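You operate a simulated robot arm through the tools that you are given. There is no shell and no other tool.

The job below is to be done with a simulated robot arm. You get a single attempt, and the scene is never put back.

JOB
Put things in order on the top of the white shelf unit. At the end: the cream sugar shaker stands where the blue travel cup stood; the yellow cloth from the top of the white shelf unit is on the blue tray; the blue travel cup is on the orange juice carton; the clear pickle press (jar) stands where the yellow cloth stood; whatever was shut is shut again. Leave all else as you found it, and nothing knocked over. Set down upright: travel cup.

Only the result counts: the job must be done as asked and must still hold three seconds after the hand-in. Knocking over, shifting, dropping, spilling or breaking anything else fails it. Flat cloth is picked up by pressing the open fingertips on it (5 to 10 N) and closing them slowly along it; thin cloth reads only 2 to 8 mm in the jaws.

ROBOT AND FRAMES
A 6-joint arm with a two-finger gripper, fixed in place. Base frame: the origin is at the foot of the arm, x ahead of it, y to its left, z up; the work surface is at about z = 0. Units: cm, degrees, N and s.
With the tool pointing down near the work surface it reaches from about 18 to 48 cm from the base axis. Its first joint turns from -66.0 to 66.0 degrees. Payload 1.76 kg.
The tool frame sits at the grasp point between the pads (the TCP): z along the fingers, y along the line on which they close. The tips reach 2.9 cm beyond it. Largest opening 8.2 cm; the body of the gripper starts 5.8 cm behind the TCP.
Orientation is that of the tool frame in the base frame, as a unit quaternion [w, x, y, z]. With the fingers straight down and closing along the base's y, the tool's x points along the base's -x, its y along +y and its z along -z.

CONTROLS
- The arm moves only by the tool move_arm. Its argument "increments" is a list of rows, each a list of 7 numbers: the shift along the tool's x, y, z in mm, then the turn, a rotation vector about the tool's x, y, z in degrees, then the opening, from 0 (shut) to 1 (fully open). In form: [[x, y, z, ax, ay, az, grip], ...]. A call has 1 to 20 rows; each row is the pose to reach, as a shift and turn from the pose commanded when the call began, along the tool's axes at that moment. Each row takes 0.2 s and may step no farther than 5 cm and 8.6 degrees from the row before; otherwise, or with a gripper value out of range, the whole call is refused. A pose out of reach is approached as far as the arm can. The call stops where the force on the tool passes 40 N (or 10 N more than at its start, if that is more) or the arm is blocked; 0.2 s more then pass. The fingers move at their own pace and stop on an object; they squeeze with about 34 N. The grip force told is the motor's: it shows also when the fingers shut on nothing. Time passes only in rows, and 0.2 s behind the last, so rows that repeat a pose let the fingers close. The reply holds the time, the measured pose of the TCP, the force on the tool along the base axes, the opening and the grip force, in the units named above and with some noise, with the torque about the TCP (base axes, N m) and any sound that the robot's microphone picked up.
- Cameras (640 x 400 px; columns grow to the right, rows downward): "scene" is fixed at [8.46, 35.72, 42.23]; the picture's right is [-0.42, -0.91, 0.00], its down [-0.54, 0.25, -0.81] and it looks along [0.73, -0.34, -0.59] (base axes); focal length 214 px, centre (320, 200). "wrist" rides on the gripper at [7.9, 0.4, -8.9] in the tool frame; the picture's right is [-0.05, 1.00, 0.00], its down [-0.71, -0.04, -0.71] and it looks along [-0.71, -0.04, 0.71] (tool axes); focal length 256 px, centre (320, 200).
- camera(camera): a new picture of that camera. No time passes.
- pixel_to_xyz(camera, pixels): for up to 12 pixels [column, row] of the newest picture of that camera ("zoom" is the newest enlarged one), the place [x, y, z] in the base frame of the surface seen there, good to about 0.3 cm, but the place of the scene camera against the robot may be out by one fixed shift of up to 1.2 cm in any direction. No time passes.
- zoom(camera, box): a new picture of the part [left, top, right, bottom] of that camera's present view, enlarged. No time passes.
- sign_off(): hands the job in; it is judged then, once.

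Unless the task says otherwise, let go and move clear before handing in.

The tools are called after "Call:" as name(argument=value, ...) on one line, values as JSON. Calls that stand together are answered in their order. move_arm: Moves the arm, as the interface text tells. Its arguments: {"type":"object","properties":{"increments":{"type":"array"}},"required":["increments"]} The other tools are called the same way: camera (camera) takes a picture; pixel_to_xyz (camera, pixels) gives the place of the surface under pixels of a picture; zoom (camera, box) takes an enlarged picture of a part of a camera's view; sign_off () hands the job in.

At the start:

```text
t: 0.0
tcp_pos: [25.08, 14.25, 31.32]
ee_rot: [0.0, 0.0, 1.0, 0.001]
force: [0.4, -0.5, -0.3]
torque: [0.03, -0.01, 0.0]
grip_width: 8.2
grip_force: 0.0
```

scene: 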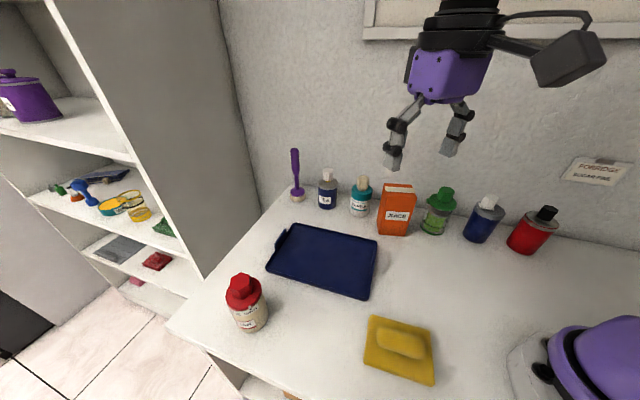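
wrist: 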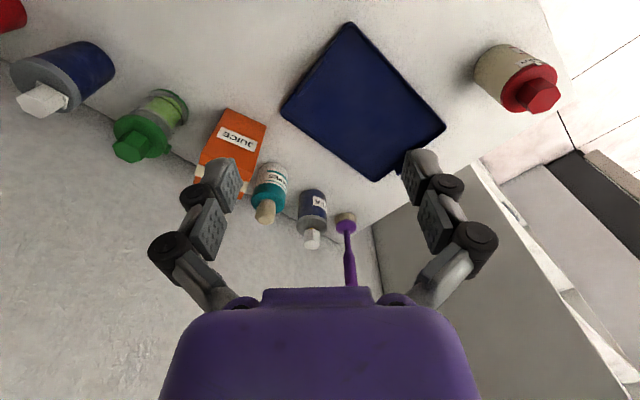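

The scene shows a row of items at the wall (row ~200-230), a blue tray at (325,260), a cream jar with red cap at (245,300), and a yellow cloth at (400,350). I'll zoom in to identify each of them.

Call:
zoom(camera="scene", box=[260, 130, 420, 250])

Call:
zoom(camera="scene", box=[400, 150, 600, 275])

Call:
zoom(camera="scene", box=[200, 250, 460, 400])

Call:
zoom(camera="wrist", box=[0, 0, 320, 260])

```text
3.33 times, centred on (340, 190) of scene
```

zoom: 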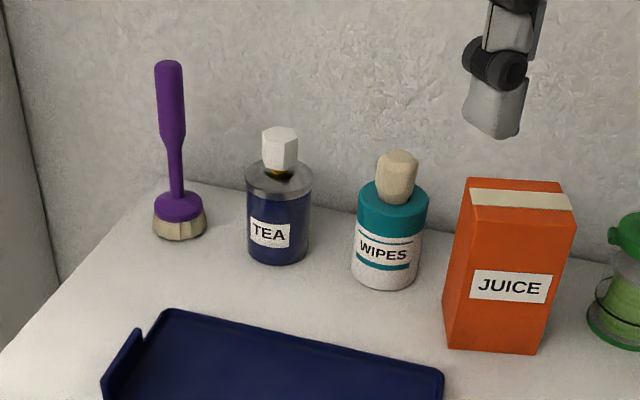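

```text
3.20 times, centred on (500, 212) of scene
```

zoom: 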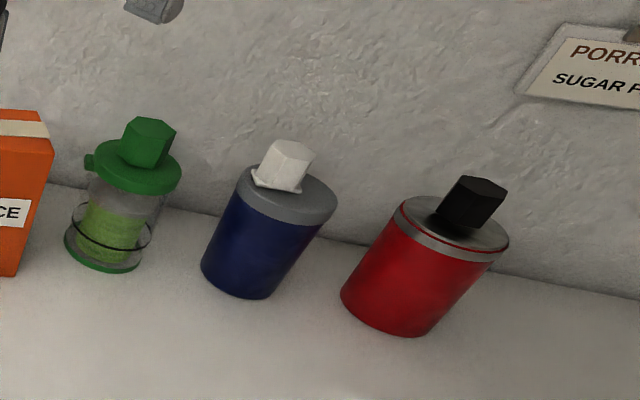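

```text
2.46 times, centred on (330, 325) of scene
```

zoom: 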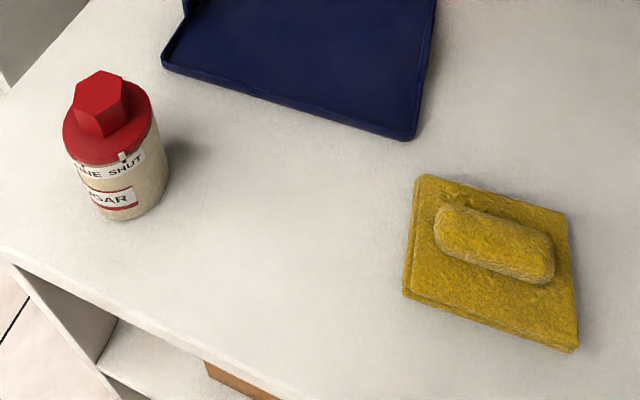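

```text
1.54 times, centred on (160, 130) of wrist
```

zoom: 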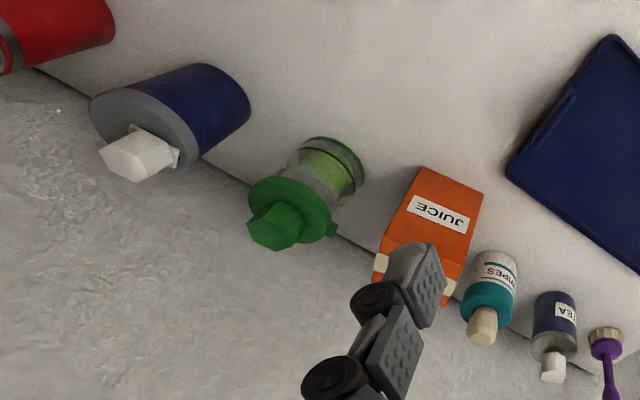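

The zooms show the sugar shaker (cream, red cap, "...NE SHUT"), the travel cup (blue, grey lid, white knob), and the pickle press (green lid, clear body). I'll read the finer labels and take positions.

Call:
zoom(camera="scene", box=[215, 265, 285, 340])

Call:
zoom(camera="scene", box=[455, 185, 515, 250])

Call:
zoom(camera="scene", box=[410, 180, 465, 240])

Call:
zoom(camera="scene", box=[555, 145, 640, 200])

Call:
zoom(camera="scene", box=[500, 300, 640, 400])

Call:
zoom(camera="scene", box=[0, 50, 200, 300])

Call:
zoom(camera="wrist", box=[460, 30, 580, 130])

```text
5.33 times, centred on (250, 302) of scene
```

zoom: 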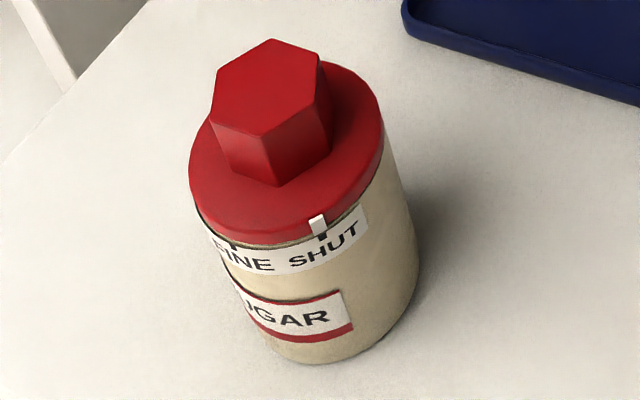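

```text
6.15 times, centred on (485, 218) of scene
```

zoom: 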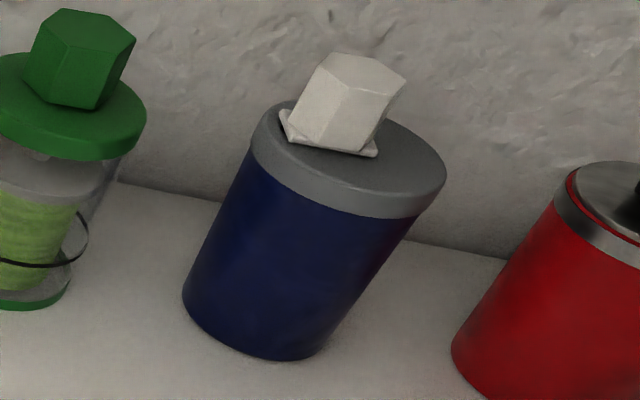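

```text
6.67 times, centred on (438, 210) of scene
```

zoom: 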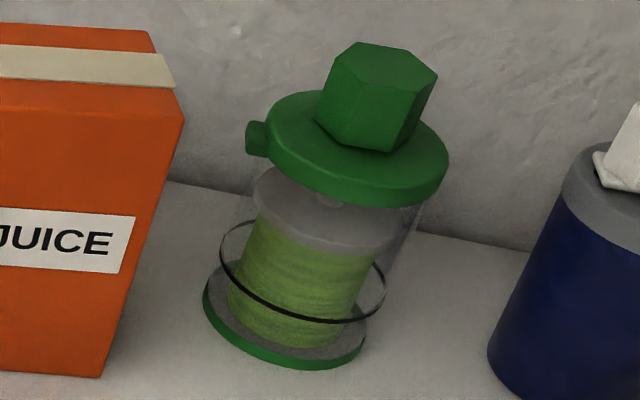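

```text
7.27 times, centred on (598, 172) of scene
```

zoom: 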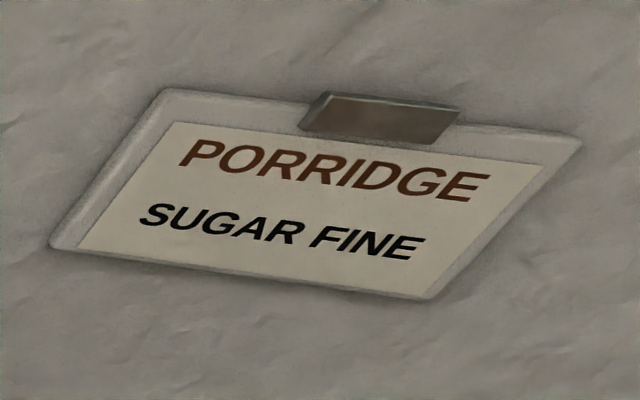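

```text
4.00 times, centred on (570, 350) of scene
```

zoom: 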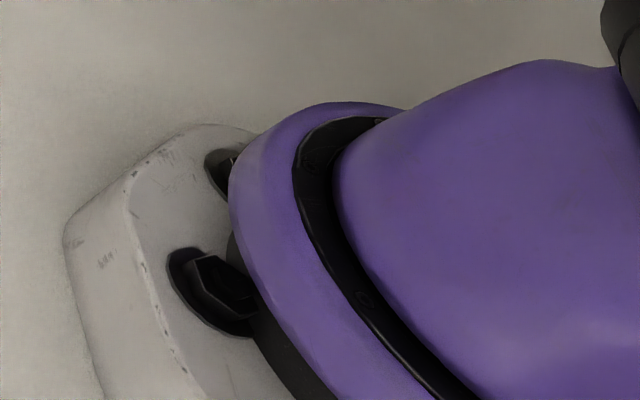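

```text
1.60 times, centred on (100, 175) of scene
```

zoom: 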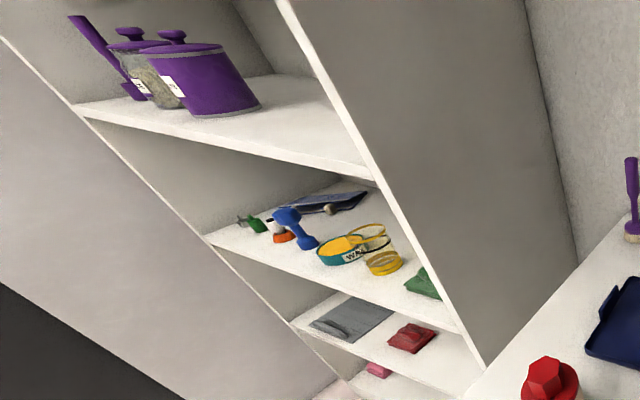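

```text
4.00 times, centred on (520, 80) of wrist
```

zoom: 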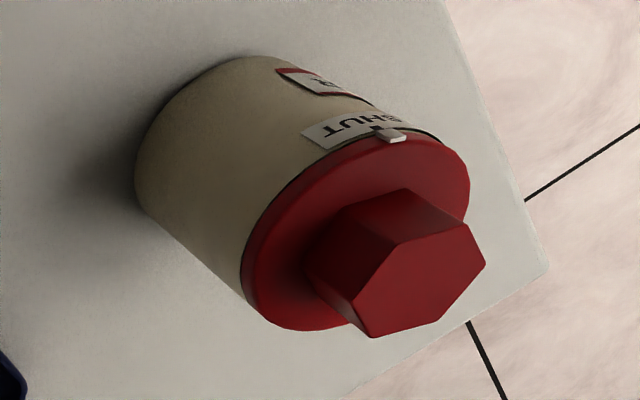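

The shaker's lid mark sits at SHUT, so I must hold it by the body and not twist its lid. Next I measure the positions of all the relevant objects from the scene picture.

Call:
pixel_to_xyz(camera="scene", pixels=[[490, 203], [472, 238], [485, 242], [487, 218], [540, 215], [520, 250], [445, 195], [432, 230], [397, 190], [392, 233], [362, 185], [358, 213]])

Call:
pixel_to_xyz(camera="scene", pixels=[[242, 283], [254, 331], [235, 300], [268, 322], [371, 317], [434, 333], [363, 369], [433, 385], [400, 340], [380, 335], [423, 350], [400, 365]])

Call:
pixel_to_xyz(camera="scene", pixels=[[290, 227], [377, 240], [267, 268], [367, 299], [325, 260], [300, 250], [350, 275], [200, 350], [500, 350], [450, 290], [550, 270], [300, 320]])

Call:
pixel_to_xyz(camera="scene", pixels=[[384, 184], [412, 184], [384, 192], [414, 194], [397, 185], [378, 232], [407, 235], [245, 275], [500, 180], [300, 150], [560, 230], [597, 172]])

```text
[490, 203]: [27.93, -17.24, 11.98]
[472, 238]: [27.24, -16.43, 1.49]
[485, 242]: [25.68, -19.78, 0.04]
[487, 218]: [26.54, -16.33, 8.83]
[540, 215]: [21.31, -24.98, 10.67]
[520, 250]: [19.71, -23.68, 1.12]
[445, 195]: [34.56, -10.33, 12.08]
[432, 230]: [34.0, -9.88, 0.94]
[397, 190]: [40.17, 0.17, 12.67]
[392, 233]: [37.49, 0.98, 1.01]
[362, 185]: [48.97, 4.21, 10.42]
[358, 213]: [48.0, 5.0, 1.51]
```

```text
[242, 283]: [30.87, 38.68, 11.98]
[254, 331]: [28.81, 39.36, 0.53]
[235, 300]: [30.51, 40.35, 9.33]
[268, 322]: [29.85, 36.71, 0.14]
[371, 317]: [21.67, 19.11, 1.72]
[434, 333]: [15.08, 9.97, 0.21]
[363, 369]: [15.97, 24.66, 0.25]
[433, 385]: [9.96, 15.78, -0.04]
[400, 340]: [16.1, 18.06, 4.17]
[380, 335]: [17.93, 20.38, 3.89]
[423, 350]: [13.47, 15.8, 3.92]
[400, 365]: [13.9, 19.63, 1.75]
```

```text
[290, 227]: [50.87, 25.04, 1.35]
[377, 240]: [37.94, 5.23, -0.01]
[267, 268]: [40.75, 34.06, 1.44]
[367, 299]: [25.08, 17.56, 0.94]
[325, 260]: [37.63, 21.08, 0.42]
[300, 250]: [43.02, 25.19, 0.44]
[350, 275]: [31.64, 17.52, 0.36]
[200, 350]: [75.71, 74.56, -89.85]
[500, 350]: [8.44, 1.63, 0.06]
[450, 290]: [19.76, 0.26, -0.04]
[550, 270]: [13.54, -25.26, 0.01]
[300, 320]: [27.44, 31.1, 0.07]
```

```text
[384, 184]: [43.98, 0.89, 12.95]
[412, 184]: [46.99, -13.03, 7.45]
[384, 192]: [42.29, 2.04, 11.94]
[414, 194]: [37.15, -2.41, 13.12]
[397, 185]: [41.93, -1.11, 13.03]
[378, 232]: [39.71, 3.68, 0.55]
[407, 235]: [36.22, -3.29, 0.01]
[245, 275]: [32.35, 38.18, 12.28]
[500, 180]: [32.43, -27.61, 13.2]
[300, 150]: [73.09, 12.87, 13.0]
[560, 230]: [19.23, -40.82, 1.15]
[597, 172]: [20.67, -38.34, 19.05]
```

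The row at the wall runs diagonally (about 45° in the base frame). To find the scene camera's offset I measure matching points in the wrist picture.

Call:
pixel_to_xyz(camera="wrist", pixels=[[350, 24], [284, 108], [444, 126], [376, 180], [505, 45], [530, 85], [480, 70], [238, 112], [264, 128], [200, 170], [240, 165], [222, 162]])

Call:
pixel_to_xyz(camera="wrist", pixels=[[42, 100], [40, 70], [90, 60], [112, 80], [85, 95], [140, 145], [165, 95], [186, 105], [150, 120], [110, 40], [20, 20], [365, 100]])

Call:
zoom(camera="wrist", box=[0, 20, 220, 170])

```text
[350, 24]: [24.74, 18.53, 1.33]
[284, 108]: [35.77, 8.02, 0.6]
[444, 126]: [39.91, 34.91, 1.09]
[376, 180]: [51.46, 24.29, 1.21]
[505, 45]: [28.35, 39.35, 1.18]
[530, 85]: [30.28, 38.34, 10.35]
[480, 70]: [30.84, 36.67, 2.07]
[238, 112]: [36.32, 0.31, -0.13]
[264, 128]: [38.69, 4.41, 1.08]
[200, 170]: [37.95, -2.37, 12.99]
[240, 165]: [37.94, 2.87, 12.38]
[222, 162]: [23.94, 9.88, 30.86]
```

```text
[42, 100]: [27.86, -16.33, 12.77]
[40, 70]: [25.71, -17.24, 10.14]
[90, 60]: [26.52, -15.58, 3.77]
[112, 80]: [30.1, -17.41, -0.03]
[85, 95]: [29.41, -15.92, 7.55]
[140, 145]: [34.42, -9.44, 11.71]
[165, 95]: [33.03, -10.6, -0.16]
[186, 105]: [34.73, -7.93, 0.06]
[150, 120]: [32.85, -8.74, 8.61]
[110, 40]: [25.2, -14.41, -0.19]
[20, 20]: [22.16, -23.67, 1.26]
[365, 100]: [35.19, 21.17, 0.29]
```

```text
2.67 times, centred on (110, 95) of wrist
```

zoom: 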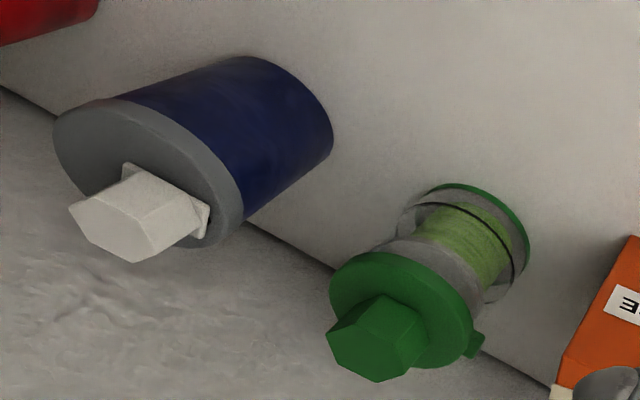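

The two cameras agree to within about 1 cm, so I need closer wrist views for accuracy. I'll swing the arm to look squarely at the cup, jar and carton from the room side, turned 45° towards the wall.

Call:
move_arm(increments=[[5.8, -36.1, 16.1, 0, 0, 6.43, 1], [11.7, -72.1, 32.3, 0, 0, 12.86, 1], [17.5, -108.2, 48.4, 0, 0, 19.29, 1], [23.3, -144.3, 64.6, 0, 0, 25.71, 1], [29.1, -180.4, 80.7, 0, 0, 32.14, 1], [35, -216.4, 96.9, 0, 0, 38.57, 1], [40.8, -252.5, 113, 0, 0, 45, 1], [40.8, -252.5, 113, 0, 0, 45, 1]])

Call:
camera(camera="wrist")

Call:
camera(camera="scene")

```text
t: 1.8
tcp_pos: [21.05, -10.84, 20.07]
ee_rot: [0.0, 0.383, 0.924, 0.001]
force: [-0.8, -0.2, 0.4]
torque: [0.01, -0.01, 0.05]
grip_width: 8.19
grip_force: 0.0
```

```text
taken
```

wrist: 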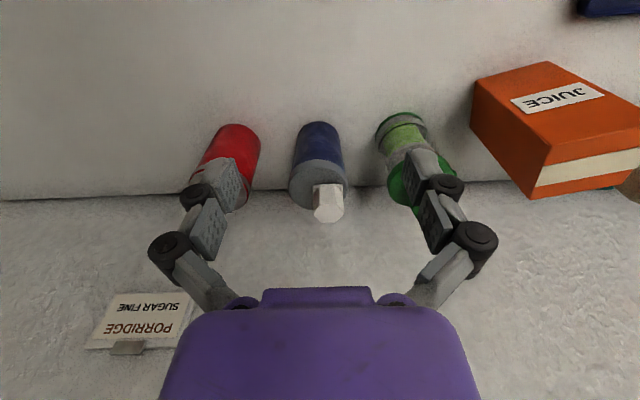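

```text
taken
```

scene: 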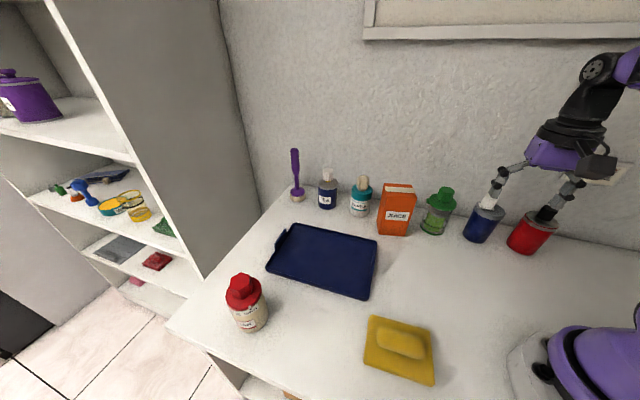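

The wrist view is now square to the wall: travel cup at (320,170), jar at (410,150), carton at (550,130), and the red can at (230,165). I'll zoom and measure these.

Call:
zoom(camera="wrist", box=[260, 100, 460, 225])

Call:
pixel_to_xyz(camera="wrist", pixels=[[318, 125], [300, 150], [318, 150], [340, 150], [291, 180], [346, 180], [318, 168], [328, 186], [328, 222], [318, 118], [294, 160], [344, 165]])

Call:
pixel_to_xyz(camera="wrist", pixels=[[400, 117], [376, 135], [427, 130], [400, 135], [395, 180], [450, 170], [480, 85], [545, 62], [550, 165], [590, 160], [530, 190], [620, 150]])

Call:
pixel_to_xyz(camera="wrist", pixels=[[230, 125], [258, 150], [215, 135], [240, 165], [350, 195], [280, 215], [320, 90], [200, 250], [400, 280], [600, 60], [610, 12], [600, 187]])

```text
3.20 times, centred on (360, 162) of wrist
```

zoom: 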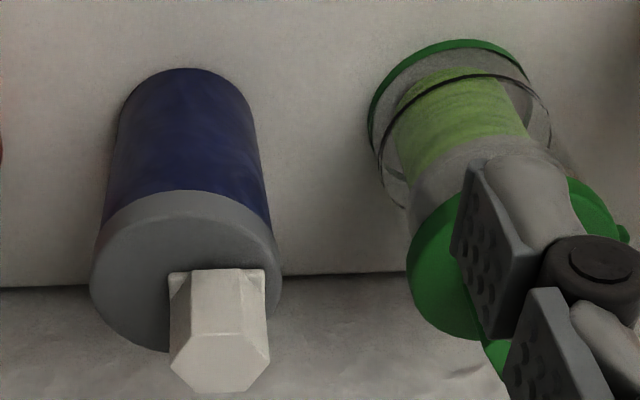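

```text
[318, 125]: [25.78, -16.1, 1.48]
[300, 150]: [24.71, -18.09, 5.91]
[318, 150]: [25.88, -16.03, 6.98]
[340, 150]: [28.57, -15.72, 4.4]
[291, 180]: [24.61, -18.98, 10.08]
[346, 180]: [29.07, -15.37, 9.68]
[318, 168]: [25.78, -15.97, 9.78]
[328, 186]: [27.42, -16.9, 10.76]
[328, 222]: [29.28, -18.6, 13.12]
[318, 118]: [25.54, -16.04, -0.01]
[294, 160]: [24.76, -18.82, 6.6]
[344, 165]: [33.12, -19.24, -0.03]
```

```text
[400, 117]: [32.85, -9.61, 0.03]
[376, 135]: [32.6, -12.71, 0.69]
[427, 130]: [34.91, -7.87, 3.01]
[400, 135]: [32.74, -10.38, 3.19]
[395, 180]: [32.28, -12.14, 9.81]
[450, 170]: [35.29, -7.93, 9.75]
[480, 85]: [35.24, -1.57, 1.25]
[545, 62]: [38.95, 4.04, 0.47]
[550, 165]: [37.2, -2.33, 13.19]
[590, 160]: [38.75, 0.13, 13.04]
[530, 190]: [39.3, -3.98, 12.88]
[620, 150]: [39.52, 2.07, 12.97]
```

```text
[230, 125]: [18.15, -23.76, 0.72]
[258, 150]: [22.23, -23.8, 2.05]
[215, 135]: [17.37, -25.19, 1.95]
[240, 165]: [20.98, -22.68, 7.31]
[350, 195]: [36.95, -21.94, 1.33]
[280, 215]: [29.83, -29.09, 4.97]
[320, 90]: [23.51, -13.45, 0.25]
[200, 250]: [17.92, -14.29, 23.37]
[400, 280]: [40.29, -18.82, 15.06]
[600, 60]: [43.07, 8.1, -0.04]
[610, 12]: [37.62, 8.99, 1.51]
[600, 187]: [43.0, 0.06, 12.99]
```

The cup body reads roughly 5.5–6 cm wide with its front at about (25.8,-16.0), and the wall is about 9.7 cm behind its axis. I'll sample more points on the cup, jar and carton to fit their centres.

Call:
pixel_to_xyz(camera="wrist", pixels=[[302, 145], [306, 145], [310, 145], [314, 145], [318, 145], [322, 145], [326, 145], [330, 145], [334, 145], [337, 145], [312, 135], [324, 135]])

Call:
pixel_to_xyz(camera="wrist", pixels=[[294, 178], [300, 170], [306, 165], [312, 162], [318, 161], [324, 162], [330, 164], [336, 168], [342, 174], [300, 190], [306, 195], [310, 180]])

Call:
pixel_to_xyz(camera="wrist", pixels=[[378, 130], [384, 120], [390, 116], [396, 114], [404, 113], [412, 113], [420, 116], [425, 122], [390, 150], [400, 150], [390, 185], [397, 195]])

Call:
zoom(camera="wrist", box=[440, 30, 640, 210])

```text
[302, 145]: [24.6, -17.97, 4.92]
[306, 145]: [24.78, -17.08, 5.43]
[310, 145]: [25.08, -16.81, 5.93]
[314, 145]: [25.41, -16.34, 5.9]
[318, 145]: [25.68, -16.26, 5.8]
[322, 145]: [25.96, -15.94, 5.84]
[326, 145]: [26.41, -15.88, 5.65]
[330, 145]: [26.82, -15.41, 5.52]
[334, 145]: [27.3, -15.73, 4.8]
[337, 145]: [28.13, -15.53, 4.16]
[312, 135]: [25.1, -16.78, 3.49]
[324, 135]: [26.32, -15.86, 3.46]
```

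```text
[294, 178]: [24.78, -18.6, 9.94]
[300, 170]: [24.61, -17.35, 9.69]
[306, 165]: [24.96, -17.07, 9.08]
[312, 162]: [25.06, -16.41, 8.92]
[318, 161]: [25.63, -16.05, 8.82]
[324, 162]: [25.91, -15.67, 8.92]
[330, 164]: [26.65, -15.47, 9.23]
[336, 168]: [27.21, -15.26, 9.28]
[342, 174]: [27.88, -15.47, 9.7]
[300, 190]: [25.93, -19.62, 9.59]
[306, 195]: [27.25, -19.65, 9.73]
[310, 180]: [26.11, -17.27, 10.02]
```

```text
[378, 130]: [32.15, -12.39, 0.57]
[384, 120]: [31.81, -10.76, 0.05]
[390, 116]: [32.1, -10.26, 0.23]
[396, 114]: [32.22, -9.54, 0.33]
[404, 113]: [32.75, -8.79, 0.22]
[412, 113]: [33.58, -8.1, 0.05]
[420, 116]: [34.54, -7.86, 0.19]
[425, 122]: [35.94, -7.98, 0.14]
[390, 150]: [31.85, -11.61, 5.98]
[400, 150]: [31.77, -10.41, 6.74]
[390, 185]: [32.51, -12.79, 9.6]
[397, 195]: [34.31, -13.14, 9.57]
```

```text
2.22 times, centred on (540, 120) of wrist
```

zoom: 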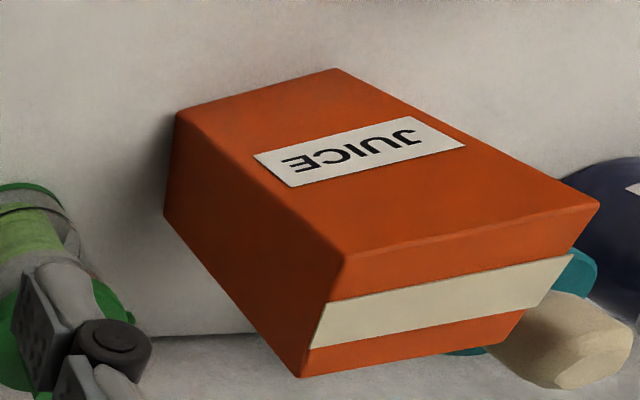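

Fits give the cup axis at about (27.3,-17.9) with radius 2.5–2.7, and the jar base at about (34.6,-10.6) with radius 2.7. Now the carton's flat top corners from the zoom.

Call:
pixel_to_xyz(camera="zoom", pixels=[[348, 260], [592, 208], [304, 370], [515, 333], [440, 290], [330, 310], [560, 265], [400, 350], [470, 232], [176, 122], [338, 76], [260, 240]])

Call:
pixel_to_xyz(camera="scene", pixels=[[478, 232], [487, 205], [470, 212], [436, 200], [430, 228], [398, 190], [385, 186], [411, 187], [379, 230], [406, 233], [412, 194], [384, 193]])

```text
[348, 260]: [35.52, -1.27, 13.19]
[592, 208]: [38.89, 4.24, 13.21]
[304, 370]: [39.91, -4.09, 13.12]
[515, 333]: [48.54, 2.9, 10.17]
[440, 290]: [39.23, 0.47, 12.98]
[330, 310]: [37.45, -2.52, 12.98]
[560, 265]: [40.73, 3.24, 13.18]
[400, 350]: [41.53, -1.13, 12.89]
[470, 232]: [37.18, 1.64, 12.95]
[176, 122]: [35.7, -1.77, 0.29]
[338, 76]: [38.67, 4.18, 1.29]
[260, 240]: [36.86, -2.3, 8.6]
```

```text
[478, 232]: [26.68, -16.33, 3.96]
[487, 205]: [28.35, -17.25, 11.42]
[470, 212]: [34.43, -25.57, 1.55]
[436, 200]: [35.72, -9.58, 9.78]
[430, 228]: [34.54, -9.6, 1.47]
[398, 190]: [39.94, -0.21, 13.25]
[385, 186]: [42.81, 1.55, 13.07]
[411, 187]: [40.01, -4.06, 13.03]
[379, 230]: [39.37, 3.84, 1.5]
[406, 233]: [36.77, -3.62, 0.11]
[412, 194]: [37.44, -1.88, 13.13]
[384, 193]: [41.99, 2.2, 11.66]
```

The carton top is flat at z≈13.05, centred at about (39.5, 0.05), roughly 6.7×5.4 cm. To keep the gripper body clear of the cup's knob I'll tilt the tool 30° towards the wall and go to a pre-grasp in front of the cup.

Call:
move_arm(increments=[[-6.8, -1, 6.7, 0, -6, 0, 1], [-13.6, -2, 13.4, 0, -12, 0, 1], [-20.5, -3, 20.1, 0, -18, 0, 1], [-27.3, -4, 26.8, 0, -24, 0, 1], [-34.1, -5, 33.5, 0, -30, 0, 1], [-34.1, -5, 33.5, 0, -30, 0, 1]])

Call:
camera(camera="wrist")

Call:
camera(camera="scene")

```text
t: 3.2
tcp_pos: [23.08, -13.7, 16.55]
ee_rot: [0.241, 0.369, 0.892, -0.098]
force: [-0.4, -0.6, -0.1]
torque: [0.02, 0.05, 0.02]
grip_width: 8.19
grip_force: 0.0
```

```text
taken
```

wrist: 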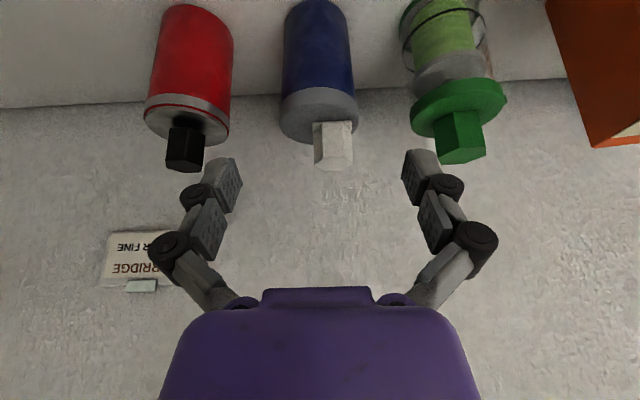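

```text
taken
```

scene: 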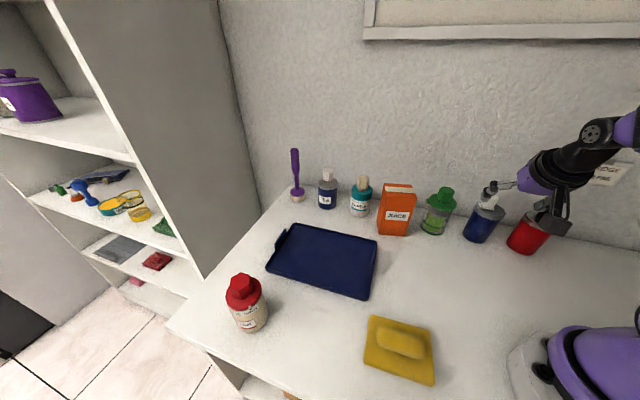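

The cup's lid spans columns 280–358, centred at ~319, between the fingertips (mid ~322), so lateral alignment is good to ~1–2 mm. I'll double-check the depth to the cup before going in.

Call:
pixel_to_xyz(camera="wrist", pixels=[[288, 60], [295, 60], [305, 60], [318, 60], [330, 60], [342, 60], [350, 60], [318, 98], [284, 105], [354, 105], [300, 125], [320, 30]])

Call:
zoom(camera="wrist", box=[240, 0, 520, 190])

```text
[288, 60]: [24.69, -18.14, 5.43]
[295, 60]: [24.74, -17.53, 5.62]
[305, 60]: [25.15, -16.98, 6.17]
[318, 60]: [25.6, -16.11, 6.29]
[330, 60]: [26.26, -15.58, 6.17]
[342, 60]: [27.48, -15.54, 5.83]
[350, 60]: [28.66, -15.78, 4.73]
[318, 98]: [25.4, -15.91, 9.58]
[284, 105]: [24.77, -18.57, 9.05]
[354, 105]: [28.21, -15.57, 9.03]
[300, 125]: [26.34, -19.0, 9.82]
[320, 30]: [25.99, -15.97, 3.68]
```

```text
2.11 times, centred on (380, 95) of wrist
```

zoom: 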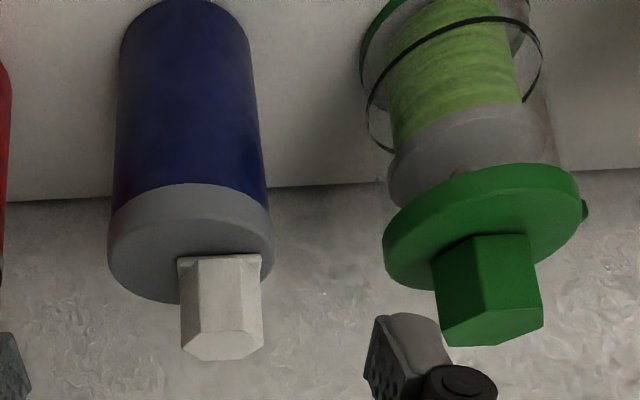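

The circle fit repeats at axis (27.3,-18.0), and the approach line is straight along the tool z axis (about 121 mm). I move in with the fingers open and then check.

Call:
move_arm(increments=[[0, -0.8, 20, 0, 0, 0, 1], [0.2, -0.8, 40, 0, 0, 0, 1], [0.3, -0.8, 60, 0, 0, 0, 1], [0.4, -0.8, 80, 0, 0, 0, 1], [0.5, -0.8, 100, 0, 0, 0, 1], [0.6, -0.8, 112, 0, 0, 0, 1], [0.6, -0.8, 121.5, 0, 0, 0, 1], [0.6, -0.8, 121.5, 0, 0, 0, 1]])

Call:
camera(camera="wrist")

Call:
zoom(camera="scene", box=[420, 130, 600, 260])

```text
t: 5.0
tcp_pos: [27.25, -17.97, 6.01]
ee_rot: [0.24, 0.369, 0.893, -0.098]
force: [0.5, 0.0, -0.3]
torque: [-0.01, 0.03, -0.03]
grip_width: 8.22
grip_force: 0.0
```

```text
taken
```

wrist: 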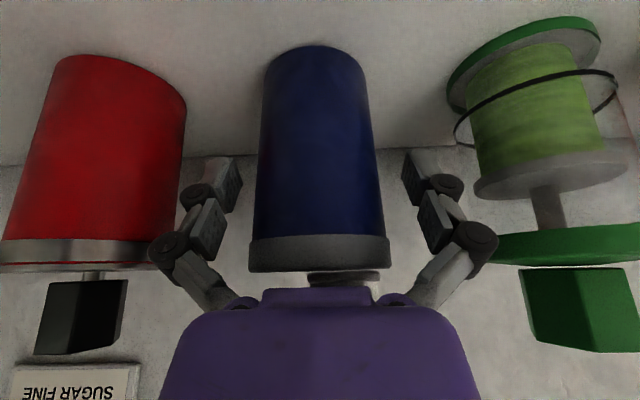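

```text
3.08 times, centred on (510, 195) of scene
```

zoom: 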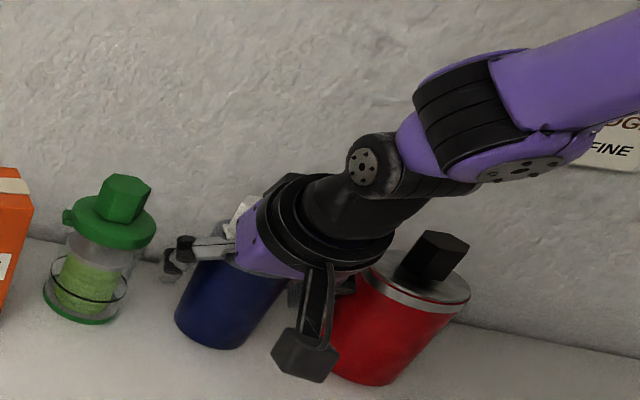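

The cup sits centred between the open fingers (edges 255/382 against fingers 235/408). I close in stages onto the body.

Call:
move_arm(increments=[[0, 0, 0, 0, 0, 0, 0.75], [0, 0, 0, 0, 0, 0, 0.7], [0, 0, 0, 0, 0, 0, 0.66], [0, 0, 0, 0, 0, 0, 0.62], [0, 0, 0, 0, 0, 0, 0.5], [0, 0, 0, 0, 0, 0, 0.3], [0, 0, 0, 0, 0, 0, 0.3]])

```text
t: 6.6
tcp_pos: [27.37, -17.96, 5.93]
ee_rot: [0.239, 0.369, 0.893, -0.098]
force: [-1.2, 0.7, 6.8]
torque: [0.0, 0.04, -0.03]
grip_width: 5.65
grip_force: 33.8
```

The grip holds at 5.65 cm with 33.8 N. I lift 1.5 cm straight up first and look.

Call:
move_arm(increments=[[-1, 0, -1.7, 0, 0, 0, 0.3], [-2.5, 0, -4.3, 0, 0, 0, 0.3], [-5, 0, -8.7, 0, 0, 0, 0.3], [-7.5, 0, -13, 0, 0, 0, 0.3], [-7.5, 0, -13, 0, 0, 0, 0.3]])

Call:
camera(camera="wrist")

Call:
zoom(camera="scene", box=[420, 130, 600, 260])

```text
t: 7.8
tcp_pos: [27.32, -18.12, 7.62]
ee_rot: [0.24, 0.369, 0.892, -0.098]
force: [-0.4, -0.6, -0.2]
torque: [0.03, 0.02, -0.04]
grip_width: 5.65
grip_force: 34.2
```

```text
taken
```

wrist: 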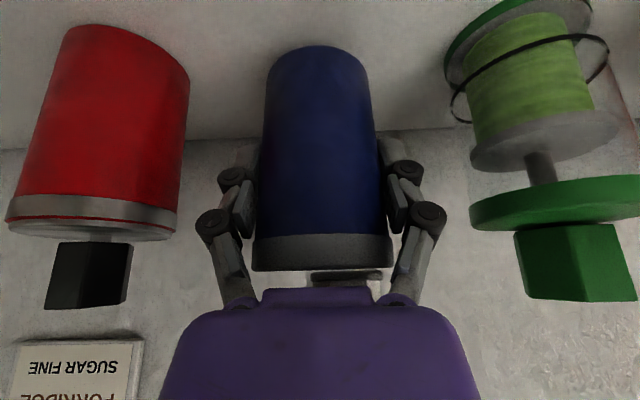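

```text
3.08 times, centred on (510, 195) of scene
```

zoom: 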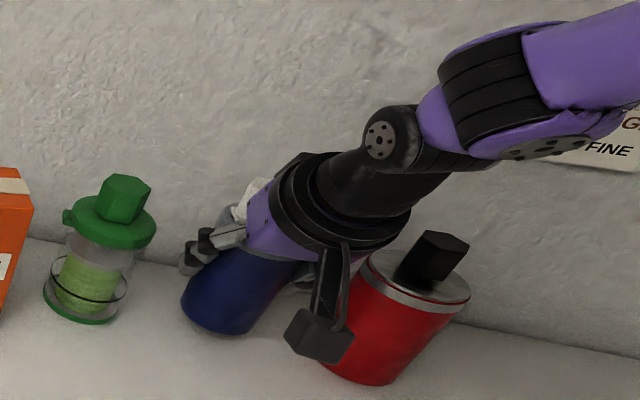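

The cup is off the surface and still upright in the jaws. Now I raise it to TCP z≈23.5 and carry it over to above the carton at (39.5, 0.05).

Call:
move_arm(increments=[[-15, 0, -26, 0, 0, 0, 0.3], [-32, 0, -55.4, 0, 0, 0, 0.3], [-49, 0, -84.9, 0, 0, 0, 0.3], [-66, 0, -114.3, 0, 0, 0, 0.3], [-80, 0, -138.6, 0, 0, 0, 0.3], [-76.4, 21.4, -140.7, 0, 0, 0, 0.3], [-70.1, 59.1, -144.3, 0, 0, 0, 0.3], [-63.8, 96.8, -148, 0, 0, 0, 0.3], [-57.4, 134.5, -151.6, 0, 0, 0, 0.3], [-51.1, 172.1, -155.3, 0, 0, 0, 0.3], [-46.5, 199.8, -157.9, 0, 0, 0, 0.3], [-44.1, 213.9, -159.3, 0, 0, 0, 0.3], [-44.1, 213.9, -159.3, 0, 0, 0, 0.3], [-44.1, 213.9, -159.3, 0, 0, 0, 0.3]])

Call:
camera(camera="wrist")

Call:
camera(camera="scene")

```text
t: 10.8
tcp_pos: [39.58, 0.14, 23.53]
ee_rot: [0.24, 0.369, 0.893, -0.097]
force: [0.1, -0.3, -1.3]
torque: [0.01, -0.01, 0.0]
grip_width: 5.63
grip_force: 34.0
```

```text
taken
```

wrist: 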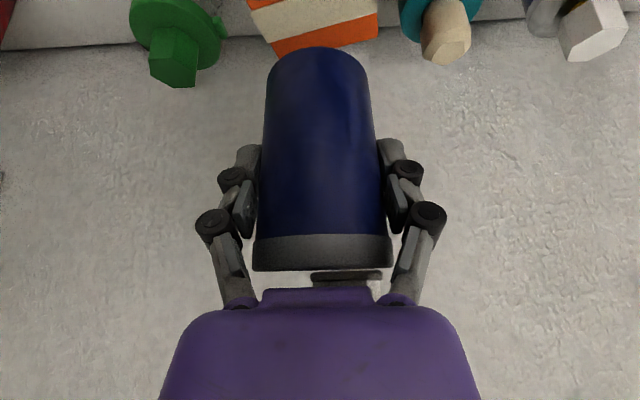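

```text
taken
```

scene: 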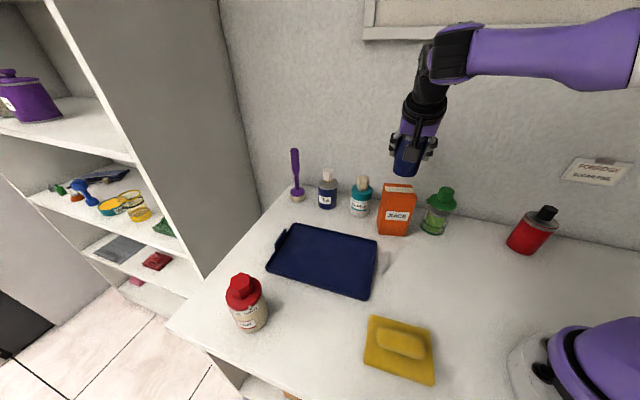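

The cup hangs above the carton in the scene view (cup bottom ~(403,172), carton top ~(398,188)). I zoom to check the alignment before lowering.

Call:
zoom(camera="scene", box=[355, 120, 455, 245])

Call:
zoom(camera="wrist", box=[220, 0, 420, 130])

Call:
pixel_to_xyz(camera="wrist", pixels=[[255, 15], [375, 8], [278, 52], [260, 30], [375, 38], [300, 25], [340, 18], [270, 45], [316, 50], [370, 30], [250, 5], [320, 5]])

```text
3.20 times, centred on (405, 182) of scene
```

zoom: 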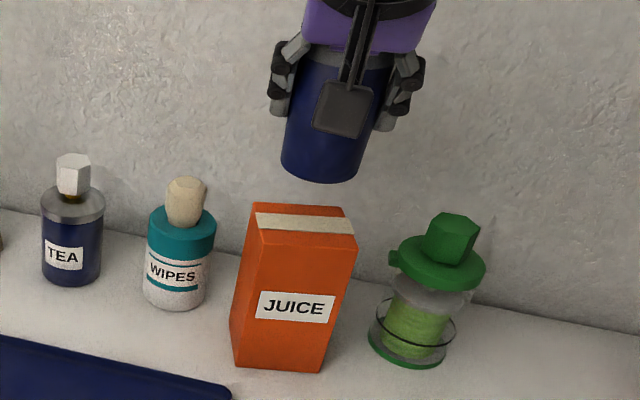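

```text
3.08 times, centred on (320, 65) of wrist
```

zoom: 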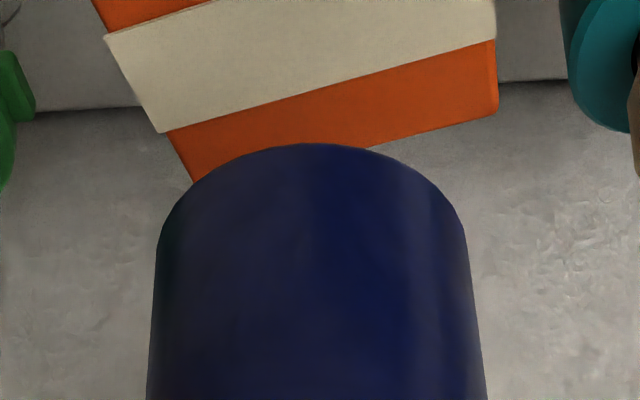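

```text
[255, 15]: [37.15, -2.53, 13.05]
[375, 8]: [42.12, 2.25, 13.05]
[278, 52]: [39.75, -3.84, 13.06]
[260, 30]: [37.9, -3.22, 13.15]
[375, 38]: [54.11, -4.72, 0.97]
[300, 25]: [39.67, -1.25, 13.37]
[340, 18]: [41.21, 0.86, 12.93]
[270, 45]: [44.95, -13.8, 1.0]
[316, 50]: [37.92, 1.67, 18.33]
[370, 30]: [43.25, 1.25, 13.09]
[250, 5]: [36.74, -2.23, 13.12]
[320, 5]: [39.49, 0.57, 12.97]
```

The corners read from this view ((40.0,-4.1), (43.4,1.4)) confirm the carton's centre at (39.5,0.05), directly below the cup. I lower 40 mm, leaving about 4 mm.

Call:
move_arm(increments=[[5, 0, 8.7, 0, 0, 0, 0.3], [10, 0, 17.3, 0, 0, 0, 0.3], [15, 0, 26, 0, 0, 0, 0.3], [18, 0, 31.2, 0, 0, 0, 0.3], [20, 0, 34.6, 0, 0, 0, 0.3], [20, 0, 34.6, 0, 0, 0, 0.3]])

Call:
zoom(camera="scene", box=[355, 120, 455, 245])

Call:
zoom(camera="wrist", box=[220, 0, 420, 130])

```text
t: 12.2
tcp_pos: [39.55, 0.08, 19.62]
ee_rot: [0.238, 0.371, 0.892, -0.099]
force: [-0.2, -1.0, -0.7]
torque: [0.03, 0.0, -0.02]
grip_width: 5.61
grip_force: 33.8
```

```text
3.20 times, centred on (405, 182) of scene
```

zoom: 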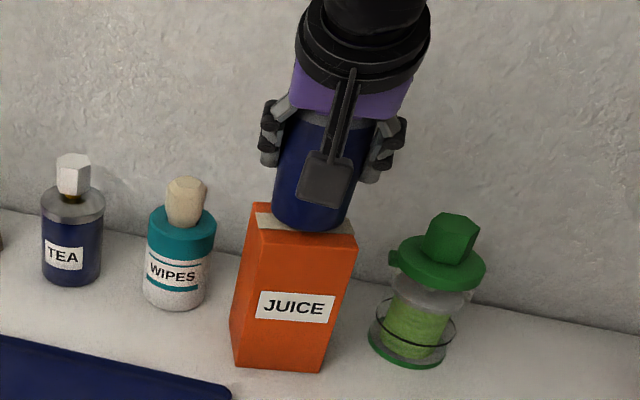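

```text
3.08 times, centred on (320, 65) of wrist
```

zoom: 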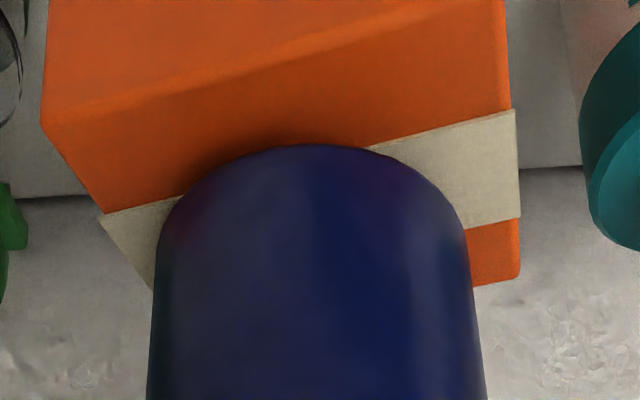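

The cup is centred over the carton with a thin gap remaining. I lower the last millimetres in small steps while watching the force.

Call:
move_arm(increments=[[0.5, 0, 0.87, 0, 0, 0, 0.3], [1, 0, 1.73, 0, 0, 0, 0.3], [1.5, 0, 2.6, 0, 0, 0, 0.3], [1.5, 0, 2.6, 0, 0, 0, 0.3]])

Call:
move_arm(increments=[[0.25, 0, 0.43, 0, 0, 0, 0.3], [0.5, 0, 0.87, 0, 0, 0, 0.3], [0.5, 0, 0.87, 0, 0, 0, 0.3]])

```text
t: 13.2
tcp_pos: [39.65, 0.16, 19.4]
ee_rot: [0.239, 0.37, 0.893, -0.098]
force: [0.6, -0.5, -1.8]
torque: [0.02, -0.03, 0.0]
grip_width: 5.64
grip_force: 33.8
```

```text
t: 14.0
tcp_pos: [39.6, 0.21, 19.27]
ee_rot: [0.24, 0.37, 0.892, -0.099]
force: [-0.5, 0.5, -1.0]
torque: [0.05, -0.02, -0.01]
grip_width: 5.63
grip_force: 33.6
```

There is no contact yet (fz about -1 N). I continue down one millimetre at a time.

Call:
move_arm(increments=[[0.25, 0, 0.43, 0, 0, 0, 0.3], [0.5, 0, 0.87, 0, 0, 0, 0.3], [0.5, 0, 0.87, 0, 0, 0, 0.3]])

Call:
zoom(camera="scene", box=[375, 150, 435, 210])

```text
t: 14.8
tcp_pos: [39.59, 0.09, 19.15]
ee_rot: [0.24, 0.369, 0.893, -0.098]
force: [-0.5, 0.7, -0.5]
torque: [0.06, 0.0, 0.04]
grip_width: 5.61
grip_force: 34.1
```

```text
6.67 times, centred on (405, 180) of scene
```

zoom: 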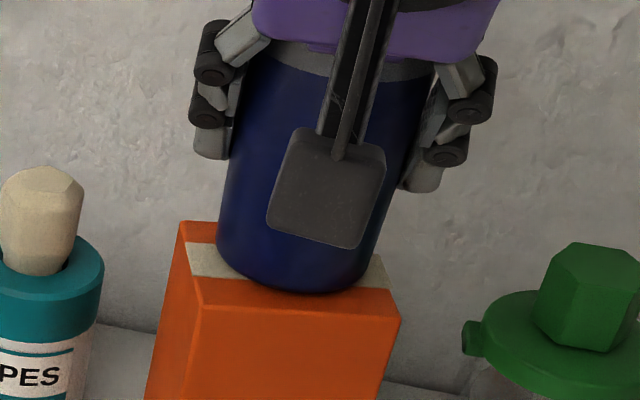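

Still no contact force, and the gap is tiny. I continue with millimetre steps.

Call:
move_arm(increments=[[0.25, 0, 0.43, 0, 0, 0, 0.3], [0.5, 0, 0.87, 0, 0, 0, 0.3], [0.5, 0, 0.87, 0, 0, 0, 0.3]])

```text
t: 15.6
tcp_pos: [39.53, -0.1, 19.06]
ee_rot: [0.239, 0.37, 0.892, -0.099]
force: [-0.4, -0.3, -1.7]
torque: [0.01, 0.02, -0.01]
grip_width: 5.65
grip_force: 34.5
```

Call:
move_arm(increments=[[0.25, 0, 0.43, 0, 0, 0, 0.3], [0.5, 0, 0.87, 0, 0, 0, 0.3], [0.5, 0, 0.87, 0, 0, 0, 0.3]])

```text
t: 16.4
tcp_pos: [39.5, 0.01, 18.92]
ee_rot: [0.239, 0.37, 0.892, -0.098]
force: [0.2, -0.3, -1.9]
torque: [-0.01, 0.05, 0.02]
grip_width: 5.63
grip_force: 34.3
```

No contact is showing yet (fz -1.9 N). I continue with millimetre steps.

Call:
move_arm(increments=[[0.25, 0, 0.43, 0, 0, 0, 0.3], [0.5, 0, 0.87, 0, 0, 0, 0.3], [0.5, 0, 0.87, 0, 0, 0, 0.3]])

Call:
zoom(camera="scene", box=[375, 150, 435, 210])

```text
t: 17.2
tcp_pos: [39.53, 0.02, 18.92]
ee_rot: [0.24, 0.37, 0.892, -0.098]
force: [-1.4, 0.9, 4.3]
torque: [-0.06, 0.13, -0.01]
grip_width: 5.64
grip_force: 34.5
```

```text
6.67 times, centred on (405, 180) of scene
```

zoom: 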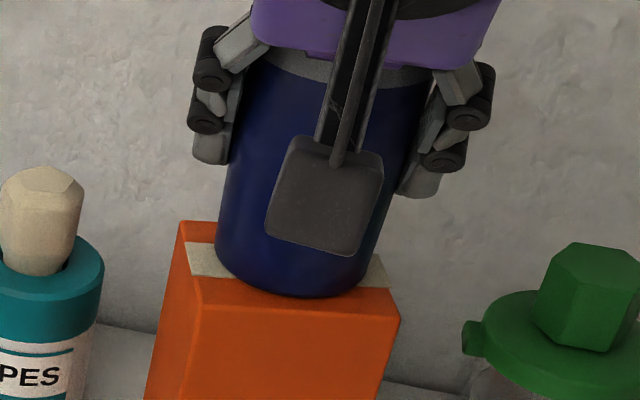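

Contact shows now (fz rose to +4.3 N), so the cup rests on the carton. I open slowly.

Call:
move_arm(increments=[[0, 0, 0, 0, 0, 0, 0.67], [0, 0, 0, 0, 0, 0, 0.69], [0, 0, 0, 0, 0, 0, 0.71], [0, 0, 0, 0, 0, 0, 0.74], [0, 0, 0, 0, 0, 0, 0.8], [0, 0, 0, 0, 0, 0, 0.9], [0, 0, 0, 0, 0, 0, 1], [0, 0, 0, 0, 0, 0, 1]])

Call:
camera(camera="wrist")

Call:
zoom(camera="scene", box=[365, 130, 445, 240])

```text
t: 19.0
tcp_pos: [39.44, 0.06, 19.01]
ee_rot: [0.239, 0.369, 0.893, -0.098]
force: [-0.6, -0.5, -0.2]
torque: [0.02, -0.02, -0.01]
grip_width: 8.2
grip_force: 0.2
```

```text
taken
```

wrist: 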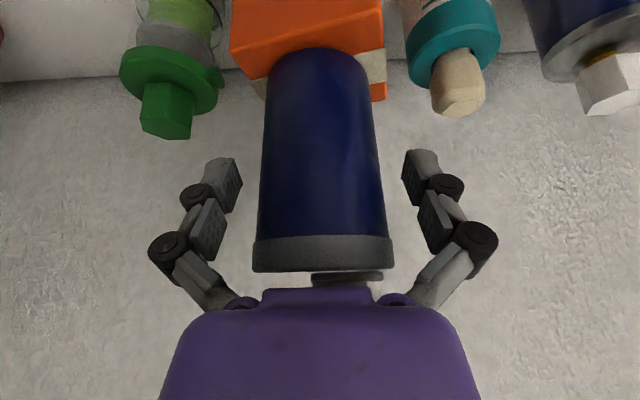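

```text
3.64 times, centred on (405, 185) of scene
```

zoom: 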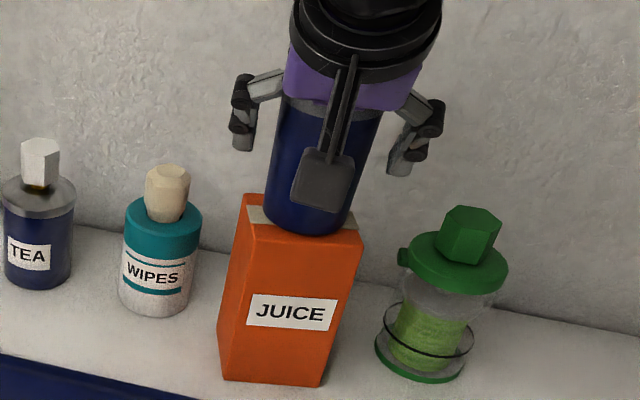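

The cup stands upright on the carton with both fingers clear. I back out along the tool axis and check.

Call:
move_arm(increments=[[0, 0, -10, 0, 0, 0, 1], [0, 0, -30, 0, 0, 0, 1], [0, 0, -60, 0, 0, 0, 1], [0, 0, -95, 0, 0, 0, 1], [0, 0, -130, 0, 0, 0, 1], [0, 0, -130, 0, 0, 0, 1]])

Call:
camera(camera="scene")

Call:
camera(camera="wrist")

```text
t: 20.4
tcp_pos: [34.71, 4.05, 29.24]
ee_rot: [0.24, 0.368, 0.893, -0.096]
force: [0.4, 0.1, -0.3]
torque: [-0.01, -0.04, -0.01]
grip_width: 8.18
grip_force: 0.1
out of reach, approached as far as the arm can: row 5, 6
```

```text
taken
```

scene: 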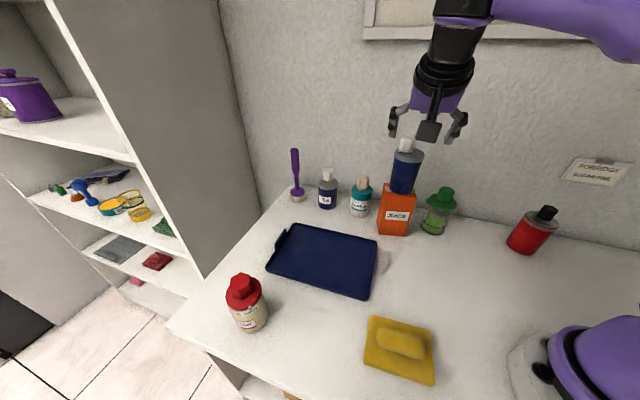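

```text
taken
```

wrist: 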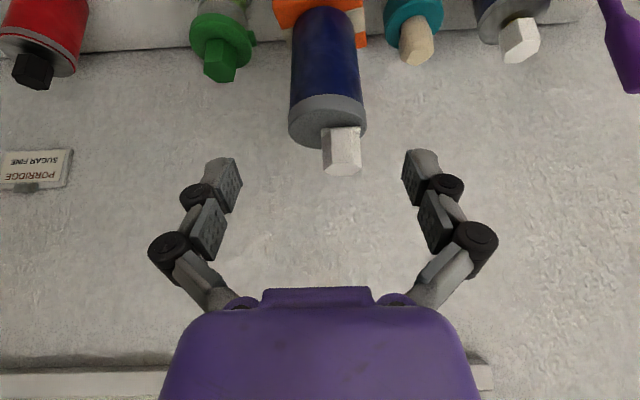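

The travel cup stands on the carton in the scene view at (405,170). The last rows hit a reach limit, so I'll come back towards the base, level the tool, and re-read the pose.

Call:
move_arm(increments=[[24, 1.5, -9.5, 0, 7.5, 0, 1], [48, 3, -19, 0, 15, 0, 1], [72, 4.5, -28.5, 0, 22.5, 0, 1], [96, 6, -38, 0, 30, 0, 1], [96, 6, -38, 0, 30, 0, 1]])

```text
t: 21.6
tcp_pos: [28.68, 12.25, 27.05]
ee_rot: [0.007, 0.383, 0.924, 0.011]
force: [0.8, -0.4, 0.4]
torque: [0.01, 0.04, -0.05]
grip_width: 8.23
grip_force: 0.1
out of reach, approached as far as the arm can: row 1, 2, 3, 4, 5
```

The wrist yaw is near a limit at this azimuth (the reply still reports it as out of reach), so I'll turn the tool to face outward towards the sugar shaker (yaw about +52°) while moving to a viewing pose.

Call:
move_arm(increments=[[12.5, 6.8, 3.8, 0, 0, -7.5, 1], [25, 13.5, 7.7, 0, 0, -15, 1], [37.6, 20.3, 11.5, 0, 0, -22.5, 1], [50, 27, 15.4, 0, 0, -30, 1], [62.7, 33.8, 19.2, 0, 0, -37.5, 1], [75, 40.6, 23, 0, 0, -45, 1], [87.8, 47.4, 26.9, 0, 0, -52.5, 1], [100, 54, 30.8, 0, 0, -60, 1], [112.8, 60.9, 34.6, 0, 0, -67.5, 1], [125, 67.7, 38.5, 0, 0, -75, 1], [138, 74.5, 42.3, 0, 0, -82.5, 1], [150, 81, 46, 0, 0, -90, 1], [163, 88, 50, 0, 0, -97, 1], [163, 88, 50, 0, 0, -97, 1]])

Call:
camera(camera="wrist")

Call:
camera(camera="scene")

```text
t: 24.6
tcp_pos: [22.64, 29.64, 22.71]
ee_rot: [0.001, -0.44, 0.898, 0.001]
force: [-0.1, -0.3, -0.1]
torque: [-0.03, 0.05, 0.01]
grip_width: 8.21
grip_force: 0.1
```

```text
taken
```

wrist: 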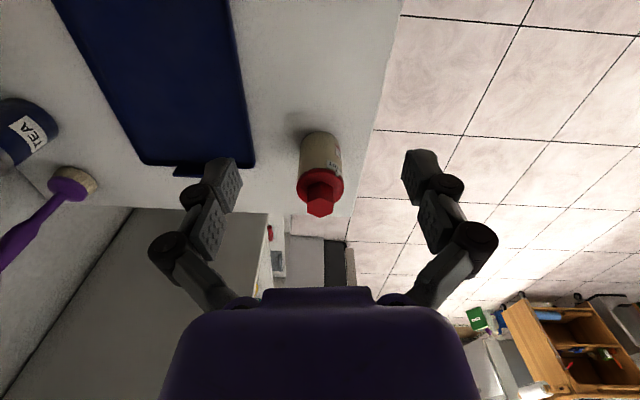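

```text
taken
```

scene: 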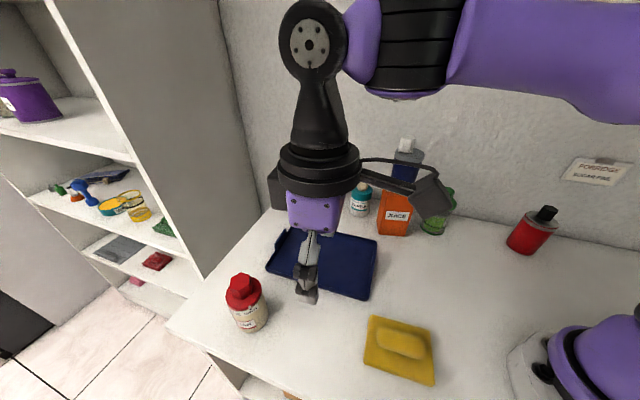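

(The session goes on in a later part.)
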